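You operate a simulated robot arm through the tools that you are given. There is no shell and no other tool. Be economical: measure what you need, move in short steps, check, and stop when the job is done.

Carry out the task below with a simulated robot arm. There is one attempt and no reset: what you move stays moved.

TASK
Scrub the hub clean with the brush, soaped on the green pad, and stand it in the washer basket.
Fine: put the brush back; leave the other parts. What is to be rubbed or washed off counts as gone when no trace of it is left.

It is judged by the outcome, as a careful person would: the job done as asked, and still so three seconds after it is handed in. It fails if anything else is knocked over, pushed out of place, dropped, spilled or broken.

THE ROBOT
A 7-joint arm with a four-finger gripper, fixed in place. Base frame: the origin is at the foot of the arm, x ahead of it, y to its left, z up. Lengths are in cm, angles in degrees, forces in N, time in s.
Its first joint turns from -69.0 to 172.0 degrees. Payload 3.67 kg.
The tool frame sits at the grasp point between the pads (the TCP): z along the fingers, y along the line on which they close. The tips reach 2.8 cm beyond it. The gripper opens to 11.2 cm. The gripper's body begins 7.3 cm behind the TCP.
Orientation is that of the tool frame in the base frame, as a unit quaternion [x, y, z, w]. With the fingers straight down and closing along the base's y, the tool's x points along the base's -x, its y along +y and its z along -z.

THE INTERFACE
- The arm moves only by the tool send_rows. Its argument "rows" is a list of rows, each a list of 3 entries, a list of its own where there are three numbers: the finger opening in cm, from 0 to 11.2, then the shift along the tool's x, y, z in cm, then the turn, a rotation vector about the tool's x, y, z in degrees. In form: [[hand, [x, y, z], [ax, ay, az]], ...]. A call has 1 to 10 rows; each row is the pose to reach, as a shift and turn from the pose commanded when the call began, along the tool's axes at that moment. Each row takes 0.2 s and may step no farther than 5 cm and 8.6 degrees from the row before; otherwise, or with a gripper value out of range, the whole call is refused. A pose out of reach is approached as far as the arm can. The call stops where the force on the tool passes 40 N (or 10 N more than at its start, if that is more) or the arm is blocked; 0.2 s more then pass. Each finger halts on what it meets, pressing with about 43 N; the grip force reading is that of the motor and also rises with nothing between the fingers. The clock runs only during rows and for 0.2 s after the last one: add rows that repeat a pose to give the fingers time. It gives the time, the measured TCP pose, the force on the tool (base axes), the opening and the grip force at its end, in the units of the frame above (readings bear some noise), with the torque about the TCP (base axes, N m) and any sound that the robot's microphone picked up.
- Cameras (640 x 400 px; columns grow to the right, rows downward): "scene" is fixed at [39.83, -64.78, 169.58]; the picture's right is [-0.41, -0.91, 0.00], its down [-0.89, 0.40, -0.23] and it looks along [0.21, -0.10, -0.97] (base axes); focal length 280 px, centre (320, 200). "wrist" rides on the gripper at [6, -1.8, -10.4] in the tool frame; the picture's right is [0.29, 0.96, 0.00], its down [-0.80, 0.24, -0.55] and it looks along [-0.53, 0.16, 0.83] (tool axes); focal length 234 px, centre (320, 200). There is no depth. A picture from a camera that has moved, and an enlarged one, comes with that camera's place and axes in the base frame and with its lens.
- grab_frame(camera): a new picture of that camera. The clock stands still meanwhile.
- move_column(by): slides the trunk up (or, below 0, down) by that many cm; the arm rides with it, the base frame stays. It gives what a move gives, with no picture.
- close_up(camera, box): a new picture of the part [left, top, right, bottom] of that camera's present view, enlarged. The clock stands still meanwhile.
- finish_job(): hands the job in; it is judged then, once.

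Go step by step. Nothing tells you positions but the pictures and the camera data: compare them with the known pose of the tool, close in by small moves and look again before you grip or let go. The budget is 120 turns and 84 pictures, counting those below and the enlarged ones. Unless the task says otherwise, let go and move clear before handing in, and close with one line.

The tools are called after "Emit:" by a JSON object that holds its "fn" and its "kwargs". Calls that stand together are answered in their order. send_rows: Moves the arm, as the interface text tells. Its arguments: {"type":"object","properties":{"rows":{"type":"array"}},"required":["rows"]} The other tools are called the same way: move_column (by) slides the trunk up or down; grab_frame (camera) takes a picture; close_up (camera, box) takes an enlarged picture of a part of a camera's view; finish_job () hands the job in.

At the start:

```text
time_s: 0.0
tool_pos: [66.02, -31.63, 115.29]
tool_rot: [0.0, 1.0, 0.0, 0.0]
force: [0.3, 0.4, 0.0]
ft_torque: [0.04, 0.01, -0.03]
finger_gap: 11.22
gripper_force: 0.0
trunk travel left (down, up): [-72.5, 11.5]
```

scene: 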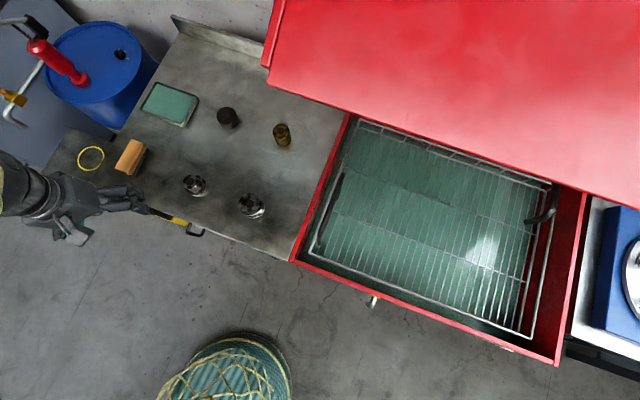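
wrist: 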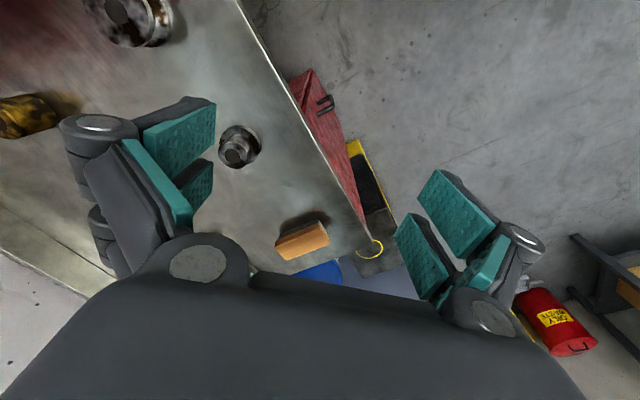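

I see a bench with a green pad, a wooden brush, and four hub-like parts, with a red washer and its basket to the right. I'll look closer to identify them.

Emit:
{"fn": "close_up", "kwargs": {"camera": "scene", "box": [60, 60, 220, 160]}}

Emit:
{"fn": "close_up", "kwargs": {"camera": "scene", "box": [170, 90, 330, 230]}}

Emit:
{"fn": "close_up", "kwargs": {"camera": "scene", "box": [280, 100, 600, 370]}}

```text
4.00 times, centred on (140, 110) of scene
camera zoom: at [39.83, -64.78, 169.58], right [-0.41, -0.91, 0.0], down [-0.89, 0.4, -0.23], along [0.21, -0.1, -0.97], focal length 1122 px, centre (1040, 560)
```

zoom: 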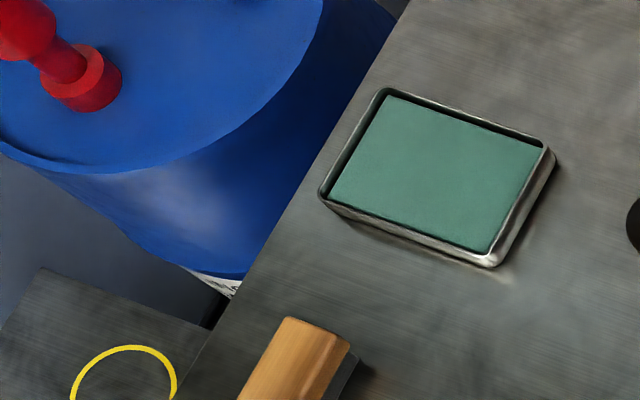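

```text
2.86 times, centred on (250, 160) of scene
camera zoom: at [39.83, -64.78, 169.58], right [-0.41, -0.91, 0.0], down [-0.89, 0.4, -0.23], along [0.21, -0.1, -0.97], focal length 801 px, centre (520, 314)
```

zoom: 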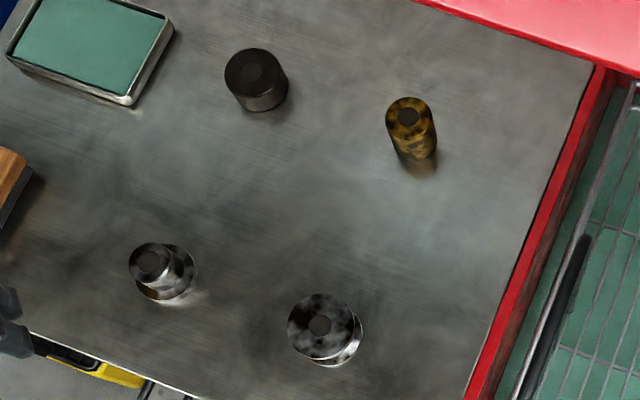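

```text
1.48 times, centred on (440, 235) of scene
camera zoom: at [39.83, -64.78, 169.58], right [-0.41, -0.91, 0.0], down [-0.89, 0.4, -0.23], along [0.21, -0.1, -0.97], focal length 416 px, centre (142, 148)
```

zoom: 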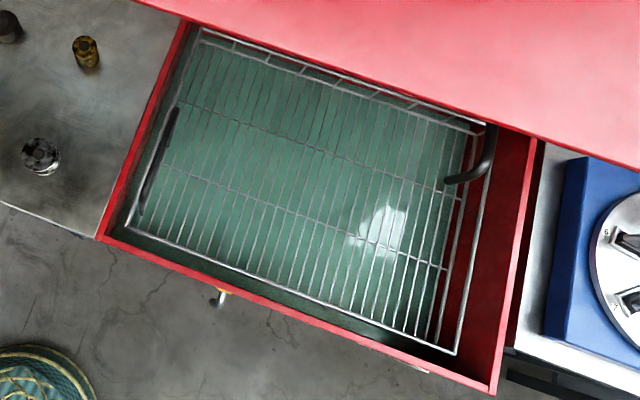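

The parts differ in shape: the left one has a narrow boss on a wide flange, the right one has a wide top. I'll look at both through the wrist camera to tell which is the hub.

Emit:
{"fn": "close_up", "kwargs": {"camera": "wrist", "box": [0, 0, 280, 180]}}

Emit:
{"fn": "close_up", "kwargs": {"camera": "wrist", "box": [210, 120, 350, 270]}}

```text
2.22 times, centred on (140, 90) of wrist
camera zoom: at [60.0, -33.46, 125.63], right [-0.29, 0.96, 0.0], down [0.8, 0.24, 0.55], along [0.53, 0.16, -0.83], focal length 520 px, centre (720, 444)
```

zoom: 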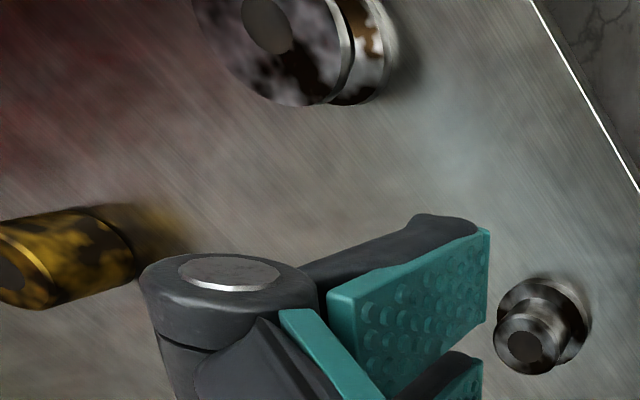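

```text
2.67 times, centred on (280, 195) of wrist
camera zoom: at [60.0, -33.46, 125.63], right [-0.29, 0.96, 0.0], down [0.8, 0.24, 0.55], along [0.53, 0.16, -0.83], focal length 624 px, centre (427, 213)
```

zoom: 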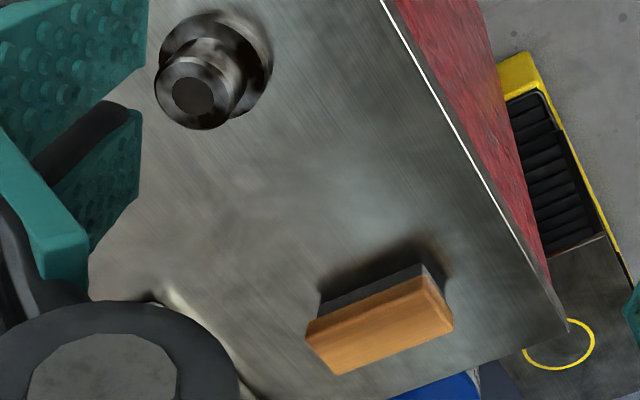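

Both could be a hub, so I'll move back to get a more sideways view of them.

Emit:
{"fn": "send_rows", "kwargs": {"rows": [[11.2, [3, -3, 1], [0, 0, 0]], [11.2, [6, -6, 2], [0, 0, 0]], [11.2, [9, -9, 3], [0, 0, 0]], [11.2, [12, -12, 4], [0, 0, 0]], [11.2, [15, -15, 5], [0, 0, 0]]]}}

Emit:
{"fn": "grab_frame", "kwargs": {"camera": "wrist"}}

```text
time_s: 1.2
tool_pos: [50.82, -46.86, 110.35]
tool_rot: [-0.001, 1.0, 0.001, 0.0]
force: [-0.3, -0.8, -0.4]
ft_torque: [0.03, -0.02, -0.02]
finger_gap: 11.18
gripper_force: 0.0
trunk travel left (down, up): [-72.5, 11.5]
```

```text
76 pictures are left
camera wrist: at [44.94, -48.72, 120.64], right [-0.29, 0.96, 0.0], down [0.8, 0.24, 0.56], along [0.53, 0.16, -0.83], focal length 234 px, centre (320, 200)
```

wrist: 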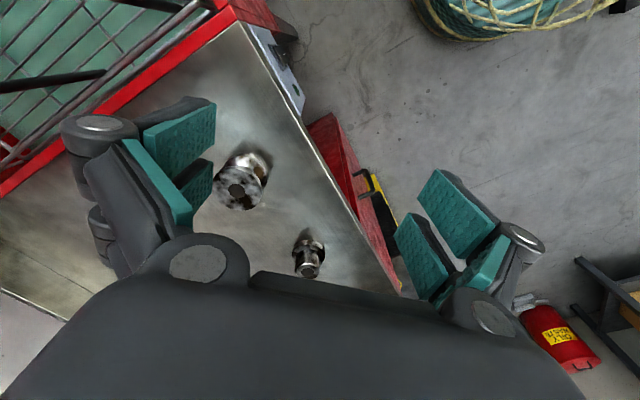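

Emit:
{"fn": "close_up", "kwargs": {"camera": "wrist", "box": [200, 130, 350, 290]}}

Emit:
{"fn": "close_up", "kwargs": {"camera": "wrist", "box": [0, 0, 280, 180]}}

```text
2.50 times, centred on (275, 210) of wrist
camera zoom: at [44.94, -48.72, 120.64], right [-0.29, 0.96, 0.0], down [0.8, 0.24, 0.56], along [0.53, 0.16, -0.83], focal length 585 px, centre (432, 175)
```

zoom: 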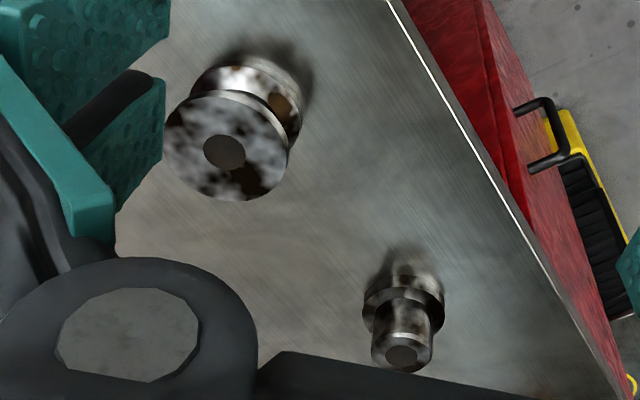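

```text
2.22 times, centred on (140, 90) of wrist
camera zoom: at [44.94, -48.72, 120.64], right [-0.29, 0.96, 0.0], down [0.8, 0.24, 0.56], along [0.53, 0.16, -0.83], focal length 520 px, centre (720, 444)
```

zoom: 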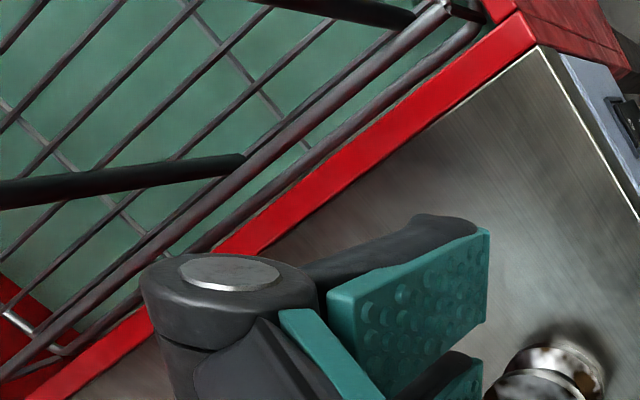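

The left part has a boss on each side of a flange, and the right part looks like a spool. I'll tilt the tool for a low side view to settle it.

Emit:
{"fn": "send_rows", "kwargs": {"rows": [[11.2, [0, -1, 2], [0, -8, 0]], [11.2, [0, -2, 4], [0, -16, 0]], [11.2, [0, -3, 6], [0, -24, 0]], [11.2, [0, -4, 8], [0, -32, 0]], [11.2, [0, -4, 9], [0, -40, 0]]]}}

Emit:
{"fn": "grab_frame", "kwargs": {"camera": "wrist"}}

```text
time_s: 2.4
tool_pos: [50.88, -50.79, 101.19]
tool_rot: [0.0, 0.939, 0.0, 0.343]
force: [-0.1, 0.2, 0.3]
ft_torque: [0.0, 0.0, 0.02]
finger_gap: 11.2
gripper_force: 0.1
trunk travel left (down, up): [-72.5, 11.5]
```

```text
73 pictures are left
camera wrist: at [39.7, -52.56, 105.29], right [-0.22, 0.96, -0.18], down [0.25, 0.24, 0.94], along [0.94, 0.16, -0.3], focal length 234 px, centre (320, 200)
```

wrist: 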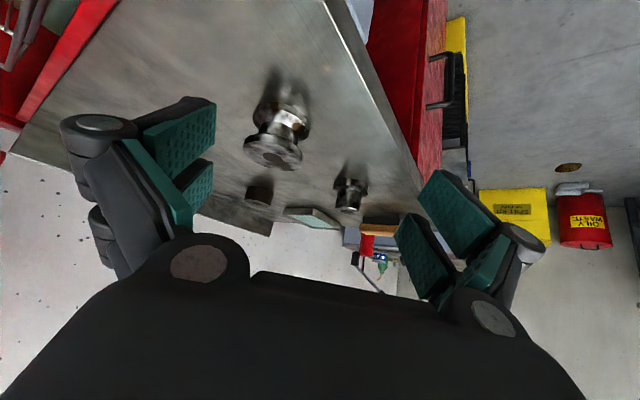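

Emit:
{"fn": "close_up", "kwargs": {"camera": "wrist", "box": [230, 60, 410, 250]}}

```text
2.11 times, centred on (320, 155) of wrist
camera zoom: at [39.7, -52.56, 105.29], right [-0.22, 0.96, -0.18], down [0.25, 0.24, 0.94], along [0.94, 0.16, -0.3], focal length 493 px, centre (320, 295)
```

zoom: 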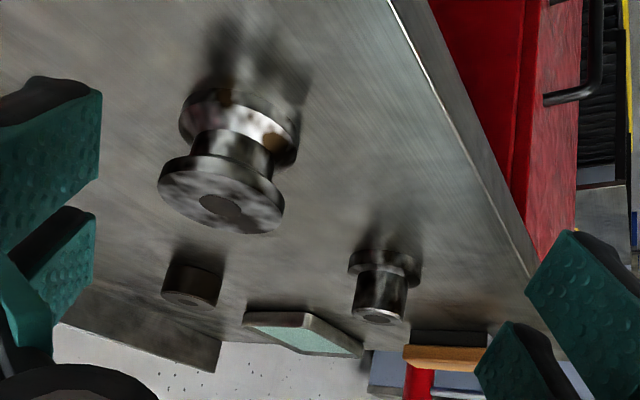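

The left part (flange at the bottom, boss on top) is the hub; the right one is a spool. The hub is near (77, -41), the brush near (91, -28) and the pad near (102, -43). I'll go look at the brush.

Emit:
{"fn": "send_rows", "kwargs": {"rows": [[11.2, [-3, 3.3, 0.2], [0, 0, 0]], [11.2, [-6, 6.6, 1.4], [0, 0, 0]], [11.2, [-9, 9.9, 2.6], [0, 0, 0]], [11.2, [-12, 13.2, 4], [0, 0, 0]], [11.2, [-15, 16.5, 5.4], [0, 0, 0]], [11.2, [-18, 19.8, 6.8], [0, 0, 0]], [11.2, [-20.6, 23, 8.1], [0, 0, 0]]]}}

Emit:
{"fn": "grab_frame", "kwargs": {"camera": "wrist"}}

Emit:
{"fn": "close_up", "kwargs": {"camera": "scene", "box": [70, 70, 230, 230]}}

```text
time_s: 4.0
tool_pos: [71.97, -27.42, 108.45]
tool_rot: [0.0, 0.94, -0.001, 0.341]
force: [0.1, 0.3, -1.1]
ft_torque: [0.0, -0.01, -0.03]
finger_gap: 11.2
gripper_force: 0.1
trunk travel left (down, up): [-72.5, 11.5]
```

```text
71 pictures are left
camera wrist: at [60.7, -29.22, 112.49], right [-0.22, 0.96, -0.19], down [0.26, 0.24, 0.94], along [0.94, 0.16, -0.3], focal length 234 px, centre (320, 200)
```

wrist: 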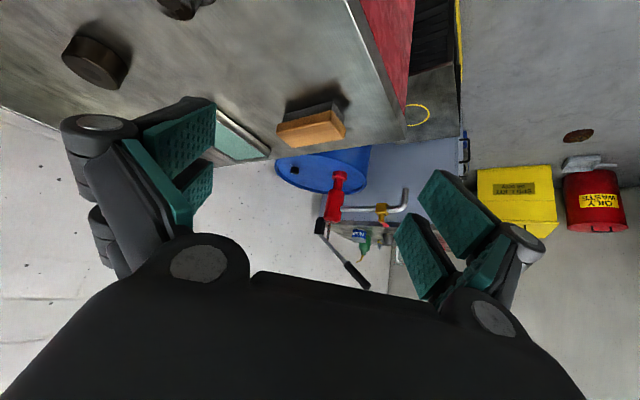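

```text
2.50 times, centred on (150, 150) of scene
camera zoom: at [39.83, -64.78, 169.58], right [-0.41, -0.91, 0.0], down [-0.89, 0.4, -0.23], along [0.21, -0.1, -0.97], focal length 701 px, centre (745, 325)
```

zoom: 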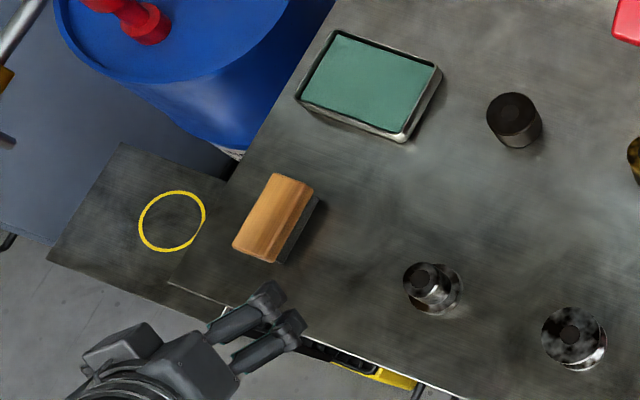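

The brush's wooden back measures about 9.3 × 5.4 cm, with its long axis at -45° azimuth. I'll turn the tilted tool to line up with that axis and approach.

Emit:
{"fn": "send_rows", "kwargs": {"rows": [[11.2, [-0.9, 0.75, 2.2], [4.82, 0, 5.75]], [11.2, [-1.8, 1.5, 4.4], [9.64, 0, 11.5]], [11.2, [-2.7, 2.25, 6.6], [14.46, 0, 17.25]], [11.2, [-3.6, 3, 8.8], [19.28, 0, 23]], [11.2, [-4.5, 3.75, 11], [24.1, 0, 28.75]], [11.2, [-5.4, 4.5, 13.1], [28.92, 0, 34.5]]]}}

Emit:
{"fn": "grab_frame", "kwargs": {"camera": "wrist"}}

Emit:
{"fn": "close_up", "kwargs": {"camera": "scene", "box": [90, 110, 180, 200]}}

```text
time_s: 5.4
tool_pos: [84.2, -25.45, 102.34]
tool_rot: [0.312, 0.885, -0.123, 0.321]
force: [-1.0, 0.1, -1.1]
ft_torque: [0.04, -0.18, -0.19]
finger_gap: 11.2
gripper_force: 0.1
out of reach, approached as far as the arm can: row 5, 6
trunk travel left (down, up): [-72.5, 11.5]
```

```text
69 pictures are left
camera wrist: at [74.41, -19.52, 106.48], right [0.43, 0.88, -0.2], down [0.35, 0.04, 0.93], along [0.83, -0.48, -0.29], focal length 234 px, centre (320, 200)
```

wrist: 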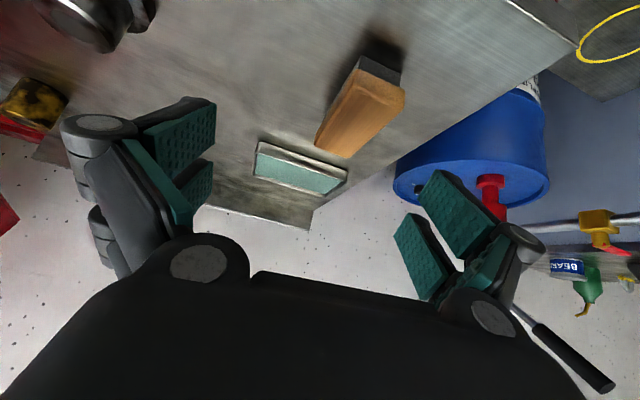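

```text
4.44 times, centred on (135, 155) of scene
camera zoom: at [39.83, -64.78, 169.58], right [-0.41, -0.91, 0.0], down [-0.89, 0.4, -0.23], along [0.21, -0.1, -0.97], focal length 1246 px, centre (1142, 400)
```

zoom: 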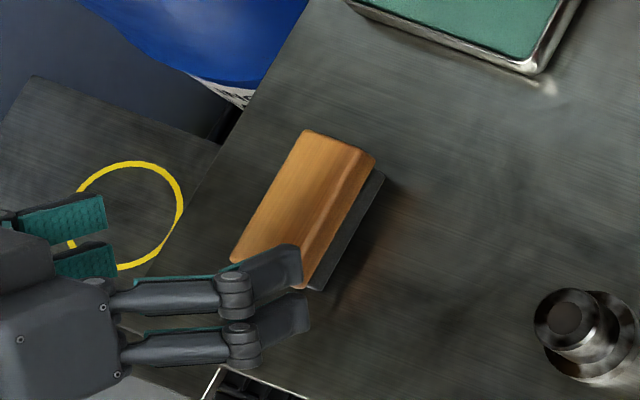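

Here the tilted tool hits its reach limit, so I'll raise and retract the arm, then lower the trunk to bring the shoulder closer to bench height.

Emit:
{"fn": "send_rows", "kwargs": {"rows": [[11.2, [-1.1, -1.3, -3.7], [0, 0, 0]], [11.2, [-2.2, -2.6, -7.4], [0, 0, 0]], [11.2, [-3.4, -3.9, -11.1], [0, 0, 0]], [11.2, [-4.5, -5.2, -14.9], [0, 0, 0]], [11.2, [-5.6, -6.6, -18.6], [0, 0, 0]]]}}

Emit:
{"fn": "grab_frame", "kwargs": {"camera": "scene"}}

```text
time_s: 6.6
tool_pos: [73.14, -23.57, 120.34]
tool_rot: [0.331, 0.875, -0.122, 0.331]
force: [0.0, -0.5, 0.6]
ft_torque: [0.05, -0.04, 0.02]
finger_gap: 11.2
gripper_force: 0.0
trunk travel left (down, up): [-72.5, 11.5]
```

```text
67 pictures are left
```

scene: 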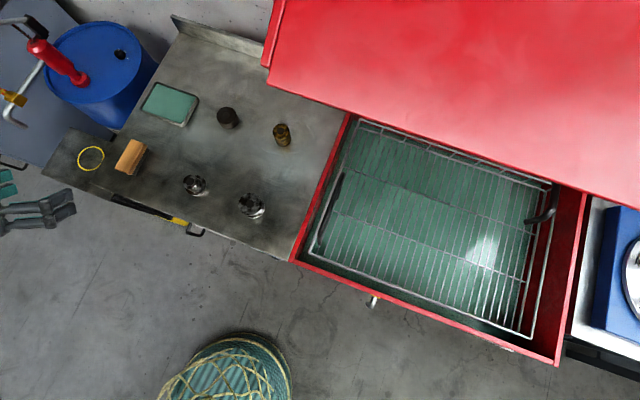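

Emit:
{"fn": "move_column", "kwargs": {"by": -20}}

```text
time_s: 8.8
tool_pos: [73.38, -23.33, 100.27]
tool_rot: [0.331, 0.875, -0.122, 0.331]
force: [-0.5, 0.3, -0.3]
ft_torque: [0.0, 0.05, 0.01]
finger_gap: 11.21
gripper_force: 0.1
trunk travel left (down, up): [-52.5, 31.5]
```

Emit:
{"fn": "send_rows", "kwargs": {"rows": [[11.2, [-2.7, 2.5, 2], [0, 0, 0]], [11.2, [-5.4, 5, 4], [0, 0, 0]], [11.2, [-8.2, 7.5, 5.9], [0, 0, 0]], [11.2, [-8.2, 7.5, 5.9], [0, 0, 0]]]}}

Emit:
{"fn": "grab_frame", "kwargs": {"camera": "wrist"}}

```text
time_s: 9.8
tool_pos: [85.73, -24.21, 101.43]
tool_rot: [0.331, 0.875, -0.122, 0.331]
force: [-0.8, 0.3, 0.2]
ft_torque: [0.0, -0.02, -0.01]
finger_gap: 11.21
gripper_force: 0.2
trunk travel left (down, up): [-52.5, 31.5]
```

```text
66 pictures are left
camera wrist: at [76.09, -18.14, 105.16], right [0.47, 0.86, -0.19], down [0.33, 0.02, 0.94], along [0.82, -0.51, -0.27], focal length 234 px, centre (320, 200)
```

wrist: 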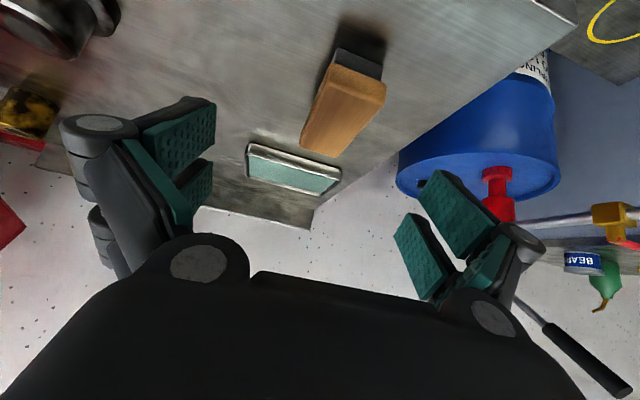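

Now it reaches. I'll zoom in on the brush to measure its height and axis.

Emit:
{"fn": "close_up", "kwargs": {"camera": "wrist", "box": [230, 0, 430, 200]}}

```text
2.00 times, centred on (330, 100) of wrist
camera zoom: at [76.09, -18.14, 105.16], right [0.47, 0.86, -0.19], down [0.33, 0.02, 0.94], along [0.82, -0.51, -0.27], focal length 468 px, centre (300, 400)
```

zoom: 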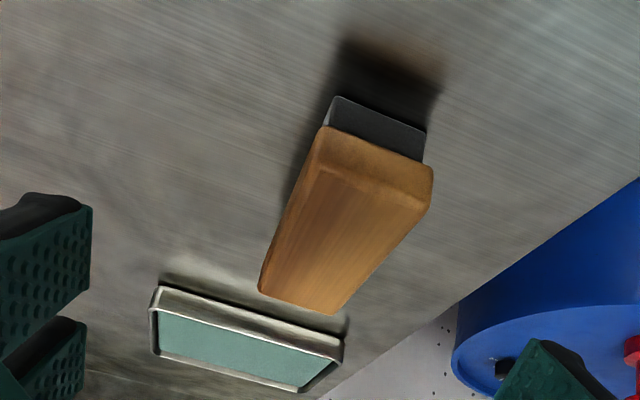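

The brush top is at z≈93.2 and the bench at z≈90, with the brush centred near (91.1, -27.6). I'll descend most of the way and check.

Emit:
{"fn": "send_rows", "kwargs": {"rows": [[11.2, [0.1, 0.3, 3.3], [1, 0, 1.1]], [11.2, [0.2, 0.7, 6.6], [2, 0, 2.3]], [11.2, [0.2, 0.7, 6.6], [2, 0, 2.3]]]}}

Emit:
{"fn": "close_up", "kwargs": {"camera": "wrist", "box": [140, 0, 540, 250]}}

Emit:
{"fn": "close_up", "kwargs": {"camera": "scene", "box": [90, 110, 180, 200]}}

```text
time_s: 10.6
tool_pos: [89.47, -26.58, 96.33]
tool_rot: [0.355, 0.866, -0.131, 0.328]
force: [0.1, 0.6, -0.3]
ft_torque: [-0.01, 0.04, 0.0]
finger_gap: 11.22
gripper_force: 0.0
trunk travel left (down, up): [-52.5, 31.5]
```

```text
1.60 times, centred on (340, 125) of wrist
camera zoom: at [80.14, -19.94, 100.05], right [0.52, 0.84, -0.18], down [0.33, 0.01, 0.94], along [0.79, -0.55, -0.27], focal length 375 px, centre (288, 320)
```

zoom: 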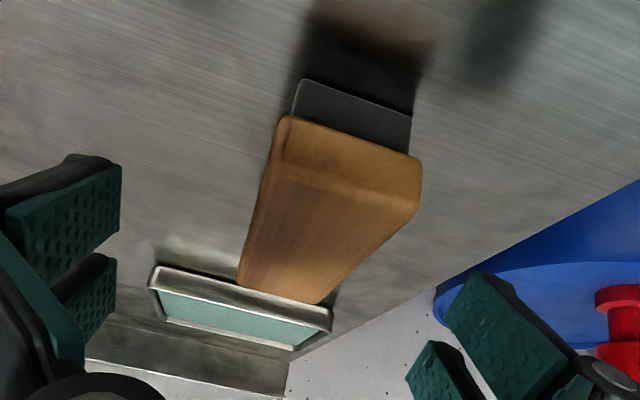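

```text
4.44 times, centred on (135, 155) of scene
camera zoom: at [39.83, -64.78, 169.58], right [-0.41, -0.91, 0.0], down [-0.89, 0.4, -0.23], along [0.21, -0.1, -0.97], focal length 1246 px, centre (1142, 400)
```

zoom: 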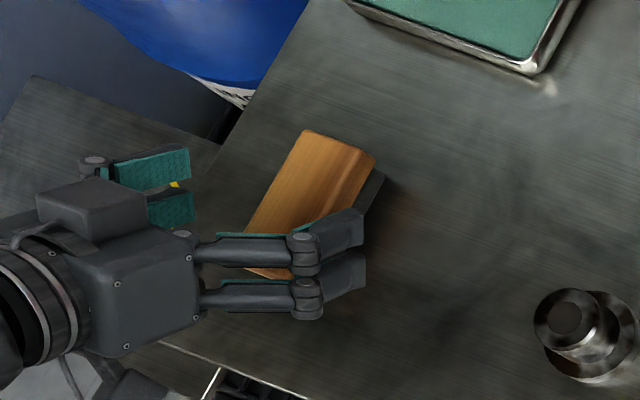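

The alignment is good. I'll descend the last part and close on the wooden back.

Emit:
{"fn": "send_rows", "kwargs": {"rows": [[11.2, [0, 0.25, 1.7], [0, 0, 0]], [11.2, [0, 0.5, 3.4], [0, 0, 0]], [7, [0, 0.5, 3.4], [0, 0, 0]], [4.5, [0, 0.5, 3.4], [0, 0, 0]], [4.5, [0, 0.5, 3.4], [0, 0, 0]]]}}

Emit:
{"fn": "close_up", "kwargs": {"camera": "scene", "box": [90, 110, 180, 200]}}

Emit:
{"fn": "grab_frame", "kwargs": {"camera": "wrist"}}

```text
time_s: 11.8
tool_pos: [91.41, -27.78, 93.61]
tool_rot: [0.354, 0.866, -0.131, 0.328]
force: [-0.5, -1.0, 1.0]
ft_torque: [-0.04, 0.0, 0.02]
finger_gap: 4.51
gripper_force: 0.8
trunk travel left (down, up): [-52.5, 31.5]
```

```text
4.44 times, centred on (135, 155) of scene
camera zoom: at [39.83, -64.78, 169.58], right [-0.41, -0.91, 0.0], down [-0.89, 0.4, -0.23], along [0.21, -0.1, -0.97], focal length 1246 px, centre (1142, 400)
```

zoom: 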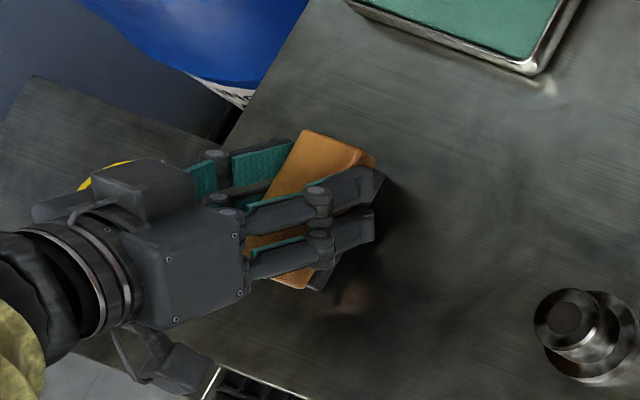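

```text
61 pictures are left
camera wrist: at [82.12, -21.18, 97.48], right [0.52, 0.84, -0.18], down [0.33, 0.0, 0.94], along [0.79, -0.55, -0.27], focal length 234 px, centre (320, 200)
```

wrist: 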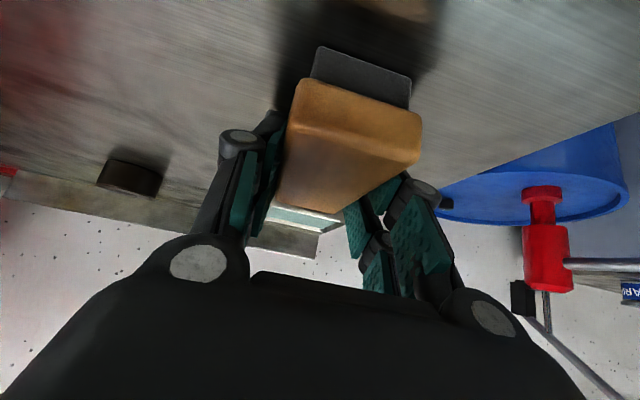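

It isn't in contact yet, as the brush is narrower than 4.5 cm. I'll keep closing.

Emit:
{"fn": "send_rows", "kwargs": {"rows": [[3.5, [0, 0, 0], [0, 0, 0]], [2.5, [0, 0, 0], [0, 0, 0]], [1.5, [0, 0, 0], [0, 0, 0]], [1.5, [0, 0, 0], [0, 0, 0]]]}}

Emit:
{"fn": "grab_frame", "kwargs": {"camera": "wrist"}}

```text
time_s: 12.8
tool_pos: [91.57, -27.79, 93.61]
tool_rot: [0.355, 0.866, -0.131, 0.328]
force: [0.7, -1.3, 2.8]
ft_torque: [-0.02, -0.04, 0.0]
finger_gap: 4.4
gripper_force: 42.7
trunk travel left (down, up): [-52.5, 31.5]
```

```text
60 pictures are left
camera wrist: at [82.11, -21.17, 97.49], right [0.52, 0.84, -0.18], down [0.33, 0.0, 0.94], along [0.79, -0.55, -0.27], focal length 234 px, centre (320, 200)
```

wrist: 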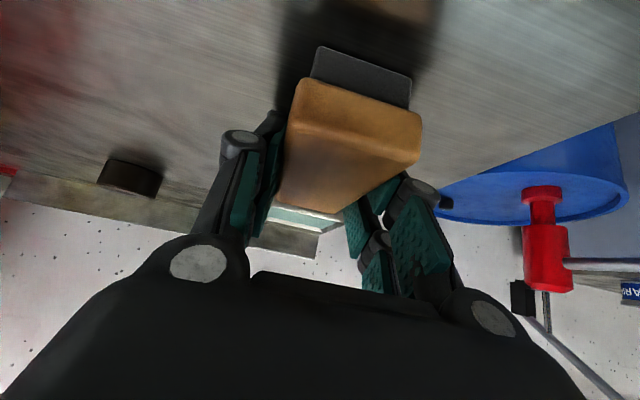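

The brush is gripped (4.4 cm wide). I'll lift it and carry it above the pad to check the reach and clearance.

Emit:
{"fn": "send_rows", "kwargs": {"rows": [[1.5, [-2.6, 0, -3], [0, 0, 0]], [1.5, [-4.6, 0, -5.3], [0, 0, 0]], [1.5, [-7.4, -0.7, -2.2], [0, 0, 0]], [1.5, [-10.2, -1.4, 0.9], [0, 0, 0]], [1.5, [-13, -2.1, 3.7], [0, 0, 0]], [1.5, [-15.9, -2.5, 6], [0, 0, 0]], [1.5, [-18, -2.6, 7], [0, 0, 0]]]}}

Emit:
{"fn": "grab_frame", "kwargs": {"camera": "wrist"}}

Emit:
{"fn": "close_up", "kwargs": {"camera": "scene", "box": [90, 60, 230, 200]}}

```text
time_s: 14.4
tool_pos: [102.39, -42.46, 100.08]
tool_rot: [0.355, 0.866, -0.131, 0.327]
force: [0.0, -1.0, -2.0]
ft_torque: [0.02, 0.02, 0.0]
finger_gap: 4.41
gripper_force: 42.9
trunk travel left (down, up): [-52.5, 31.5]
```

```text
59 pictures are left
camera wrist: at [93.22, -35.92, 104.03], right [0.52, 0.84, -0.18], down [0.33, 0.0, 0.94], along [0.79, -0.55, -0.27], focal length 234 px, centre (320, 200)
```

wrist: 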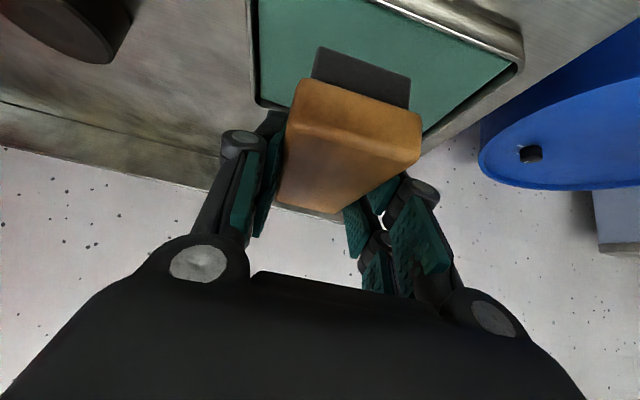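

```text
2.86 times, centred on (160, 130) of scene
camera zoom: at [39.83, -64.78, 169.58], right [-0.41, -0.91, 0.0], down [-0.89, 0.4, -0.23], along [0.21, -0.1, -0.97], focal length 801 px, centre (777, 400)
```

zoom: 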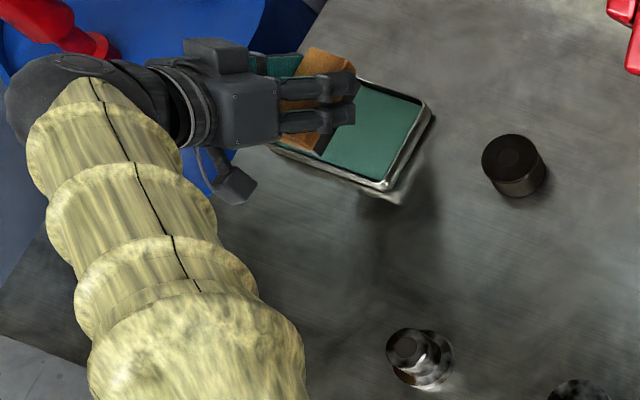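

The reach is fine. I'll centre over the pad and descend to just above it.

Emit:
{"fn": "send_rows", "kwargs": {"rows": [[1.5, [-0.9, 0, 0.8], [0, 0, 0]], [1.5, [0.1, 0, 2.8], [0, 0, 0]], [1.5, [1.2, 0, 4.9], [0, 0, 0]], [1.5, [1.2, 0, 4.9], [0, 0, 0]]]}}

Emit:
{"fn": "close_up", "kwargs": {"camera": "wrist", "box": [200, 0, 540, 200]}}

Emit:
{"fn": "close_up", "kwargs": {"camera": "scene", "box": [120, 60, 220, 140]}}

```text
time_s: 15.4
tool_pos: [104.13, -44.1, 95.83]
tool_rot: [0.355, 0.866, -0.131, 0.328]
force: [-0.4, 0.4, -1.5]
ft_torque: [0.0, -0.03, -0.01]
finger_gap: 4.42
gripper_force: 43.0
trunk travel left (down, up): [-52.5, 31.5]
```

```text
1.88 times, centred on (370, 100) of wrist
camera zoom: at [94.87, -37.41, 99.63], right [0.52, 0.84, -0.18], down [0.33, 0.01, 0.94], along [0.79, -0.55, -0.27], focal length 441 px, centre (226, 388)
```

zoom: 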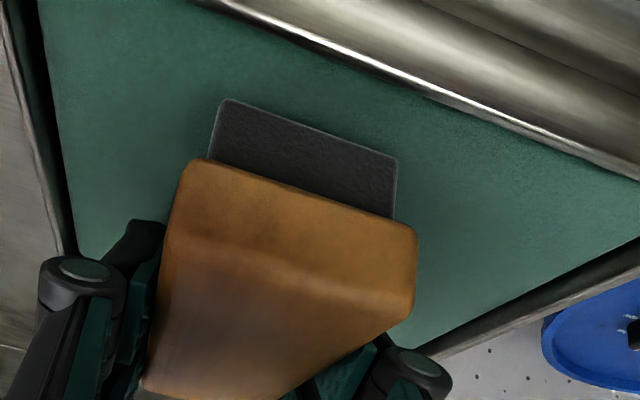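

```text
5.00 times, centred on (170, 100) of scene
camera zoom: at [39.83, -64.78, 169.58], right [-0.41, -0.91, 0.0], down [-0.89, 0.4, -0.23], along [0.21, -0.1, -0.97], focal length 1402 px, centre (1070, 700)
```

zoom: 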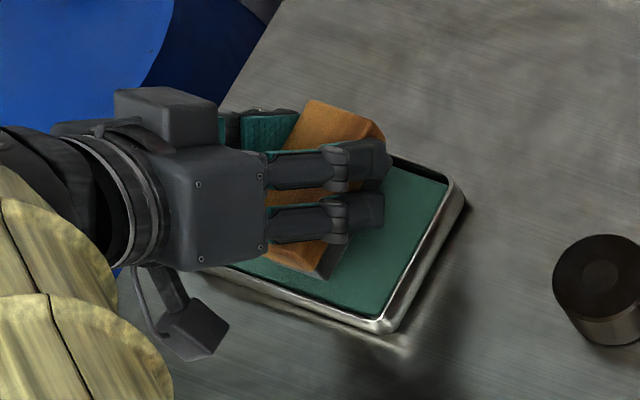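

There's about 1 cm of clearance to the near rim. I'll lower gently until the bristles touch.

Emit:
{"fn": "send_rows", "kwargs": {"rows": [[1.5, [0.4, 0, 0.4], [0, 0, 0]], [1.5, [0.66, 0, 0.75], [0, 0, 0]], [1.5, [0.8, 0, 0.9], [0, 0, 0]]]}}

```text
time_s: 16.2
tool_pos: [104.23, -44.01, 95.33]
tool_rot: [0.355, 0.864, -0.13, 0.332]
force: [13.5, -9.2, 37.4]
ft_torque: [-0.2, 0.65, 0.22]
finger_gap: 4.41
gripper_force: 42.9
trunk travel left (down, up): [-52.5, 31.5]
```

Contact came at z≈95.3. I'll ease off to a light press and look.

Emit:
{"fn": "send_rows", "kwargs": {"rows": [[1.5, [-0.27, 0, -0.3], [0, 0, 0]], [1.5, [-0.27, 0, -0.3], [0, 0, 0]]]}}

Emit:
{"fn": "close_up", "kwargs": {"camera": "wrist", "box": [200, 0, 540, 200]}}

Emit:
{"fn": "close_up", "kwargs": {"camera": "scene", "box": [120, 60, 220, 140]}}

```text
time_s: 16.8
tool_pos: [104.09, -43.89, 95.45]
tool_rot: [0.355, 0.865, -0.13, 0.329]
force: [16.0, -9.7, 34.2]
ft_torque: [-0.94, -0.14, 0.39]
finger_gap: 4.4
gripper_force: 43.5
trunk travel left (down, up): [-52.5, 31.5]
```

```text
1.88 times, centred on (370, 100) of wrist
camera zoom: at [94.75, -37.35, 99.13], right [0.52, 0.84, -0.18], down [0.33, 0.01, 0.95], along [0.79, -0.55, -0.27], focal length 441 px, centre (226, 388)
```

zoom: 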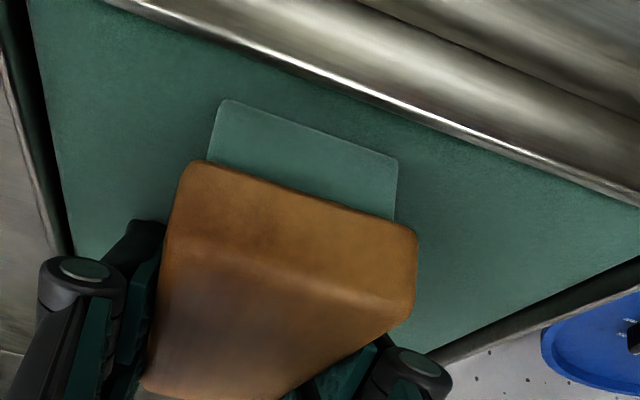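

```text
5.00 times, centred on (170, 100) of scene
camera zoom: at [39.83, -64.78, 169.58], right [-0.41, -0.91, 0.0], down [-0.89, 0.4, -0.23], along [0.21, -0.1, -0.97], focal length 1402 px, centre (1070, 700)
```

zoom: 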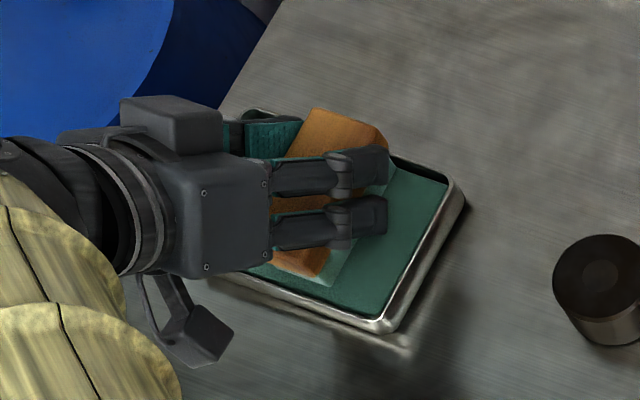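

The bristles have turned soapy green. I'll lift straight up and carry the brush toward the hub to inspect it.

Emit:
{"fn": "send_rows", "kwargs": {"rows": [[1.5, [-2.5, 0, -2.8], [0, 0, 0]], [1.5, [-4.96, 0, -5.64], [0, 0, 0]], [1.5, [-1.74, -1.48, -8.16], [0, 0, 0]], [1.5, [1.48, -2.96, -10.68], [0, 0, 0]], [1.5, [4.7, -4.44, -13.2], [0, 0, 0]], [1.5, [7.92, -5.92, -15.72], [0, 0, 0]], [1.5, [11.14, -7.4, -18.24], [0, 0, 0]], [1.5, [14.36, -8.88, -20.76], [0, 0, 0]], [1.5, [17.58, -10.36, -23.28], [0, 0, 0]], [1.5, [20.8, -11.8, -25.8], [0, 0, 0]]]}}

Emit:
{"fn": "grab_frame", "kwargs": {"camera": "wrist"}}

Emit:
{"fn": "close_up", "kwargs": {"camera": "scene", "box": [120, 70, 240, 220]}}

```text
time_s: 19.0
tool_pos: [72.43, -29.29, 100.79]
tool_rot: [0.355, 0.866, -0.13, 0.328]
force: [-0.7, 0.5, -1.9]
ft_torque: [-0.02, 0.0, 0.04]
finger_gap: 4.41
gripper_force: 43.0
trunk travel left (down, up): [-52.5, 31.5]
```

```text
53 pictures are left
camera wrist: at [63.12, -22.76, 104.47], right [0.52, 0.84, -0.18], down [0.33, 0.01, 0.94], along [0.79, -0.55, -0.27], focal length 234 px, centre (320, 200)
```

wrist: 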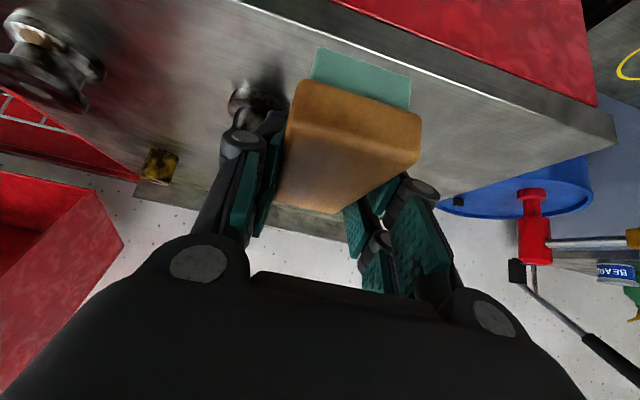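

```text
2.67 times, centred on (180, 145) of scene
camera zoom: at [39.83, -64.78, 169.58], right [-0.41, -0.91, 0.0], down [-0.89, 0.4, -0.23], along [0.21, -0.1, -0.97], focal length 748 px, centre (693, 347)
```

zoom: 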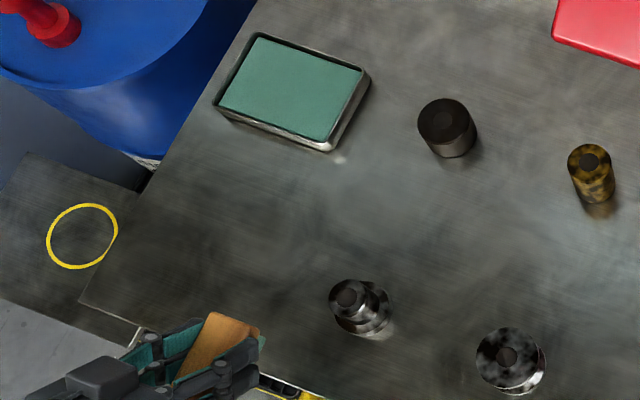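

Emit:
{"fn": "send_rows", "kwargs": {"rows": [[1.5, [0, 4.5, 0], [0, 0, 0]]]}}

Emit:
{"fn": "close_up", "kwargs": {"camera": "wrist", "box": [120, 40, 280, 160]}}

```text
time_s: 19.4
tool_pos: [75.81, -26.12, 100.61]
tool_rot: [0.353, 0.866, -0.131, 0.328]
force: [1.2, 1.3, -1.7]
ft_torque: [-0.04, 0.01, -0.04]
finger_gap: 4.44
gripper_force: 42.7
trunk travel left (down, up): [-52.5, 31.5]
```

```text
3.33 times, centred on (200, 100) of wrist
camera zoom: at [66.46, -19.43, 104.37], right [0.52, 0.84, -0.19], down [0.33, 0.01, 0.94], along [0.79, -0.55, -0.27], focal length 781 px, centre (720, 533)
```

zoom: 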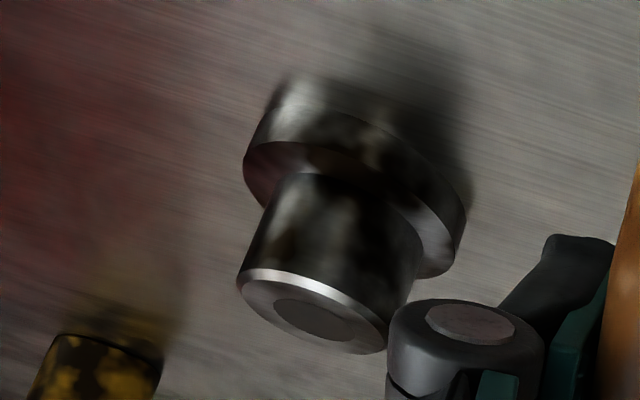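

The hub's top is near (76.1, -41.75, 94.5), with a boss about 4 cm across on a flange about 6 cm across and grime on its sides. I'll bring the brush over its top.

Emit:
{"fn": "send_rows", "kwargs": {"rows": [[1.5, [-2.3, -2.7, 1.7], [0, 0, 0]], [1.5, [-4.6, -5.4, 3.4], [0, 0, 0]], [1.5, [-6.9, -8.1, 5.2], [0, 0, 0]], [1.5, [-9.2, -10.9, 6.9], [0, 0, 0]], [1.5, [-8.2, -10.9, 8], [0, 0, 0]], [1.5, [-7.3, -10.9, 9], [0, 0, 0]]]}}

Emit:
{"fn": "close_up", "kwargs": {"camera": "scene", "box": [150, 140, 240, 220]}}

Emit:
{"fn": "grab_frame", "kwargs": {"camera": "wrist"}}

```text
time_s: 20.8
tool_pos: [76.32, -42.34, 98.63]
tool_rot: [0.355, 0.866, -0.13, 0.327]
force: [-0.5, -0.6, -0.9]
ft_torque: [0.03, 0.0, -0.02]
finger_gap: 4.44
gripper_force: 43.1
trunk travel left (down, up): [-52.5, 31.5]
```

```text
5.00 times, centred on (195, 180) of scene
camera zoom: at [39.83, -64.78, 169.58], right [-0.41, -0.91, 0.0], down [-0.89, 0.4, -0.23], along [0.21, -0.1, -0.97], focal length 1402 px, centre (945, 300)
```

zoom: 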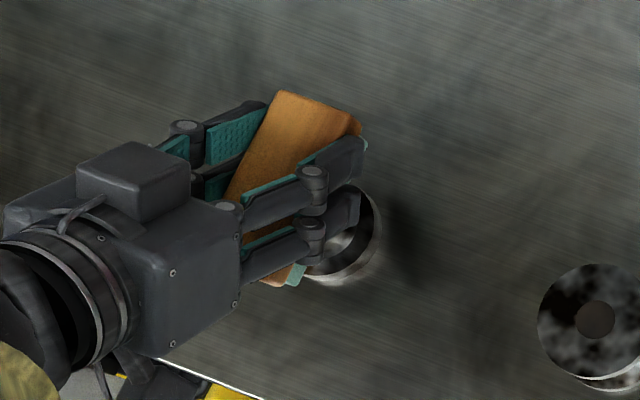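

```text
49 pictures are left
camera wrist: at [66.93, -35.67, 102.4], right [0.52, 0.84, -0.18], down [0.33, 0.0, 0.94], along [0.79, -0.55, -0.27], focal length 234 px, centre (320, 200)
```

wrist: 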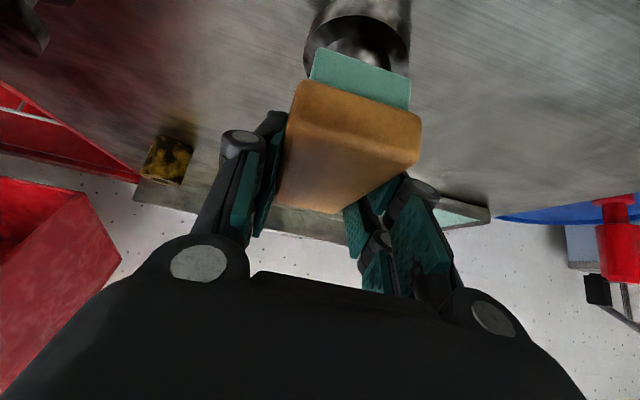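

It's centred. I'll press lightly and rub the top.

Emit:
{"fn": "send_rows", "kwargs": {"rows": [[1.5, [0.26, 0, 0.3], [0, 0, 0]], [1.5, [0.4, 0, 0.45], [0, 0, 0]], [1.5, [0.5, 0, 0.56], [0, 0, 0]]]}}

```text
time_s: 21.6
tool_pos: [76.24, -42.18, 98.28]
tool_rot: [0.355, 0.865, -0.131, 0.331]
force: [5.1, -7.2, 31.6]
ft_torque: [0.0, -0.13, -0.03]
finger_gap: 4.41
gripper_force: 43.1
trunk travel left (down, up): [-52.5, 31.5]
```

Emit:
{"fn": "send_rows", "kwargs": {"rows": [[1.5, [-0.1, 0.6, -0.12], [0, 0, 0]], [1.5, [-0.1, 0, -0.12], [0, 0, 0]], [1.5, [-0.1, -0.6, -0.12], [0, 0, 0]], [1.5, [-0.1, 0, -0.12], [0, 0, 0]], [1.5, [-0.55, 0, 0.28], [0, 0, 0]], [1.5, [-0.1, 0, -0.12], [0, 0, 0]], [1.5, [0.35, 0, -0.5], [0, 0, 0]], [1.5, [-0.1, 0, -0.12], [0, 0, 0]], [1.5, [-1.4, 0, -1.6], [0, 0, 0]], [1.5, [-3.4, 0, -3.8], [0, 0, 0]]]}}

Emit:
{"fn": "close_up", "kwargs": {"camera": "wrist", "box": [260, 0, 460, 110]}}

```text
time_s: 23.8
tool_pos: [76.34, -42.3, 102.86]
tool_rot: [0.355, 0.866, -0.131, 0.328]
force: [1.1, -0.1, -1.3]
ft_torque: [-0.02, -0.01, 0.01]
finger_gap: 4.42
gripper_force: 43.0
trunk travel left (down, up): [-52.5, 31.5]
```

```text
3.20 times, centred on (360, 55) of wrist
camera zoom: at [66.98, -35.6, 106.72], right [0.52, 0.84, -0.18], down [0.33, 0.0, 0.94], along [0.79, -0.55, -0.27], focal length 749 px, centre (192, 664)
```

zoom: 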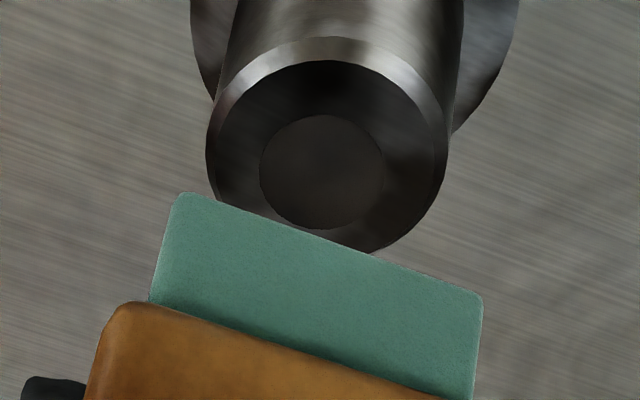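

I'll step aside to the earlier viewpoint to compare.

Emit:
{"fn": "send_rows", "kwargs": {"rows": [[1.5, [2.6, 2.8, -1.5], [0, 0, 0]], [1.5, [5.2, 5.6, -3], [0, 0, 0]], [1.5, [7.8, 8.4, -4.5], [0, 0, 0]], [1.5, [10.3, 11.2, -6], [0, 0, 0]]]}}

Emit:
{"fn": "close_up", "kwargs": {"camera": "wrist", "box": [120, 40, 280, 160]}}

Emit:
{"fn": "close_up", "kwargs": {"camera": "scene", "box": [165, 160, 225, 210]}}

```text
time_s: 24.8
tool_pos: [75.8, -25.82, 100.69]
tool_rot: [0.355, 0.866, -0.131, 0.327]
force: [0.0, 0.5, -1.6]
ft_torque: [-0.04, 0.02, 0.0]
finger_gap: 4.42
gripper_force: 42.7
trunk travel left (down, up): [-52.5, 31.5]
```

```text
3.33 times, centred on (200, 100) of wrist
camera zoom: at [66.46, -19.16, 104.54], right [0.52, 0.84, -0.19], down [0.33, 0.01, 0.94], along [0.79, -0.55, -0.27], focal length 781 px, centre (720, 533)
```

zoom: 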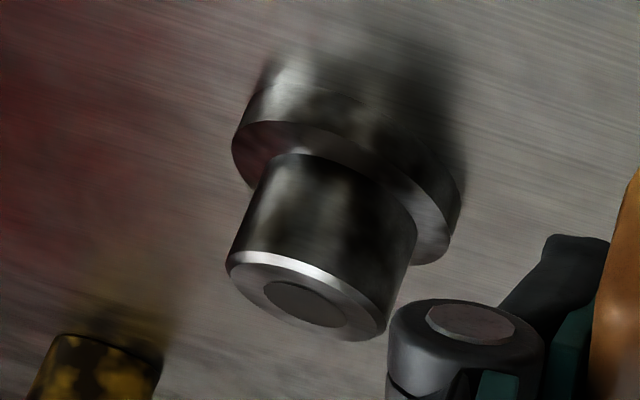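

```text
8.00 times, centred on (195, 185) of scene
camera zoom: at [39.83, -64.78, 169.58], right [-0.41, -0.91, 0.0], down [-0.89, 0.4, -0.23], along [0.21, -0.1, -0.97], focal length 2244 px, centre (1320, 320)
```

zoom: 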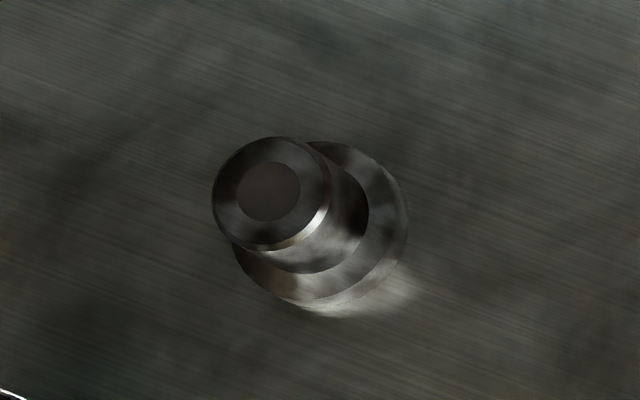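

Emit:
{"fn": "close_up", "kwargs": {"camera": "wrist", "box": [170, 50, 250, 110]}}

Emit:
{"fn": "close_up", "kwargs": {"camera": "scene", "box": [180, 170, 270, 220]}}

```text
6.67 times, centred on (210, 80) of wrist
camera zoom: at [66.46, -19.16, 104.54], right [0.52, 0.84, -0.19], down [0.33, 0.01, 0.94], along [0.79, -0.55, -0.27], focal length 1561 px, centre (1053, 1000)
```

zoom: 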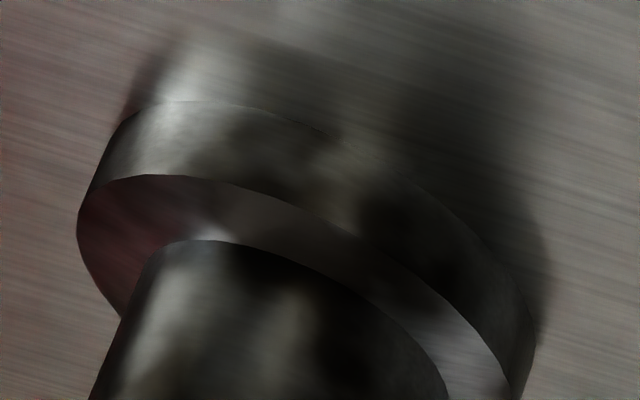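

```text
7.11 times, centred on (225, 195) of scene
camera zoom: at [39.83, -64.78, 169.58], right [-0.41, -0.91, 0.0], down [-0.89, 0.4, -0.23], along [0.21, -0.1, -0.97], focal length 1994 px, centre (996, 236)
```

zoom: 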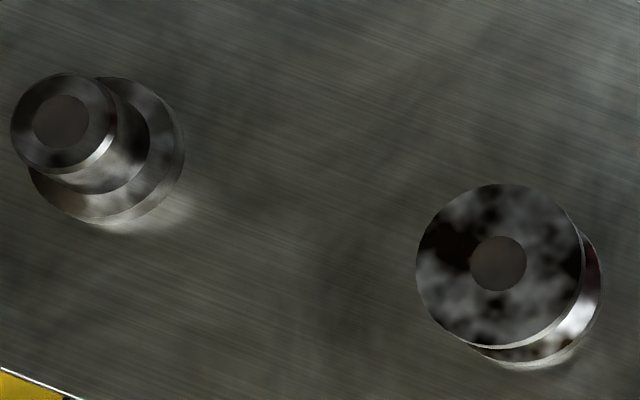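

The hub now looks far less mottled than the spool. I'll zoom tighter for any leftover traces.

Emit:
{"fn": "close_up", "kwargs": {"camera": "scene", "box": [178, 170, 212, 200]}}

Emit:
{"fn": "close_up", "kwargs": {"camera": "wrist", "box": [170, 70, 230, 130]}}

```text
13.33 times, centred on (195, 185) of scene
camera zoom: at [39.83, -64.78, 169.58], right [-0.41, -0.91, 0.0], down [-0.89, 0.4, -0.23], along [0.21, -0.1, -0.97], focal length 3739 px, centre (1987, 400)
```

zoom: 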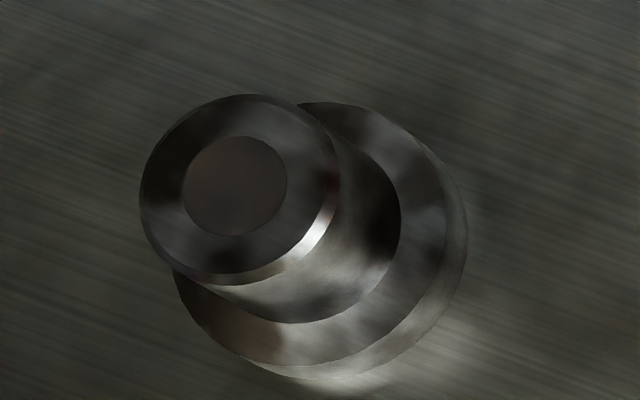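

```text
6.67 times, centred on (200, 100) of wrist
camera zoom: at [66.46, -19.16, 104.54], right [0.52, 0.84, -0.19], down [0.33, 0.01, 0.94], along [0.79, -0.55, -0.27], focal length 1561 px, centre (1120, 867)
```

zoom: 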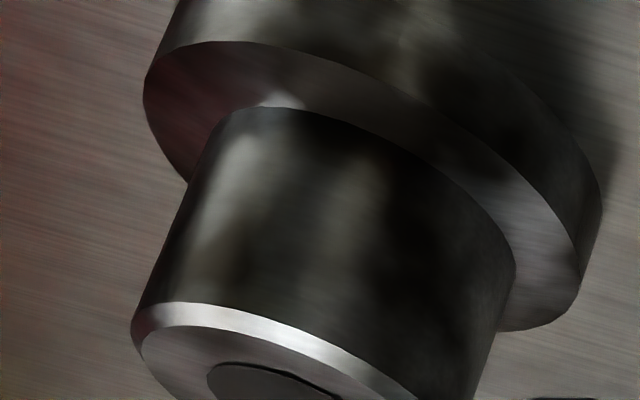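

Faint brown and dark traces remain, so the scrub works but needs more rubbing. I'll go back for another, longer pass on top.

Emit:
{"fn": "send_rows", "kwargs": {"rows": [[1.5, [-2.2, -2.7, 1.6], [0, 0, 0]], [1.5, [-4.3, -5.4, 3.2], [0, 0, 0]], [1.5, [-6.5, -8.2, 4.8], [0, 0, 0]], [1.5, [-8.6, -10.9, 6.4], [0, 0, 0]], [1.5, [-7.4, -10.9, 7.8], [0, 0, 0]], [1.5, [-6.6, -10.9, 8.75], [0, 0, 0]], [1.5, [-6.35, -10.9, 9.05], [0, 0, 0]]]}}

Emit:
{"fn": "send_rows", "kwargs": {"rows": [[1.5, [0, 0.8, 0], [0, 0, 0]], [1.5, [0, -0.8, 0], [0, 0, 0]], [1.5, [0, 0.8, 0], [0, 0, 0]], [1.5, [0, -0.8, 0], [0, 0, 0]], [1.5, [0, 0.8, 0], [0, 0, 0]], [1.5, [0, -0.8, 0], [0, 0, 0]], [1.5, [-0.6, 0, 0.53], [0, 0, 0]], [1.5, [0.6, 0, -0.53], [0, 0, 0]], [1.5, [-0.6, 0, 0.53], [0, 0, 0]], [1.5, [0, 0, 0], [0, 0, 0]]]}}

```text
time_s: 26.4
tool_pos: [75.79, -41.28, 98.13]
tool_rot: [0.355, 0.866, -0.131, 0.328]
force: [-0.6, 0.2, 3.0]
ft_torque: [0.07, 0.07, -0.03]
finger_gap: 4.42
gripper_force: 43.1
trunk travel left (down, up): [-52.5, 31.5]
```

```text
time_s: 28.6
tool_pos: [75.76, -41.35, 98.17]
tool_rot: [0.355, 0.865, -0.132, 0.328]
force: [-4.0, 0.0, 9.0]
ft_torque: [0.11, 0.28, 0.05]
finger_gap: 4.41
gripper_force: 42.9
trunk travel left (down, up): [-52.5, 31.5]
```

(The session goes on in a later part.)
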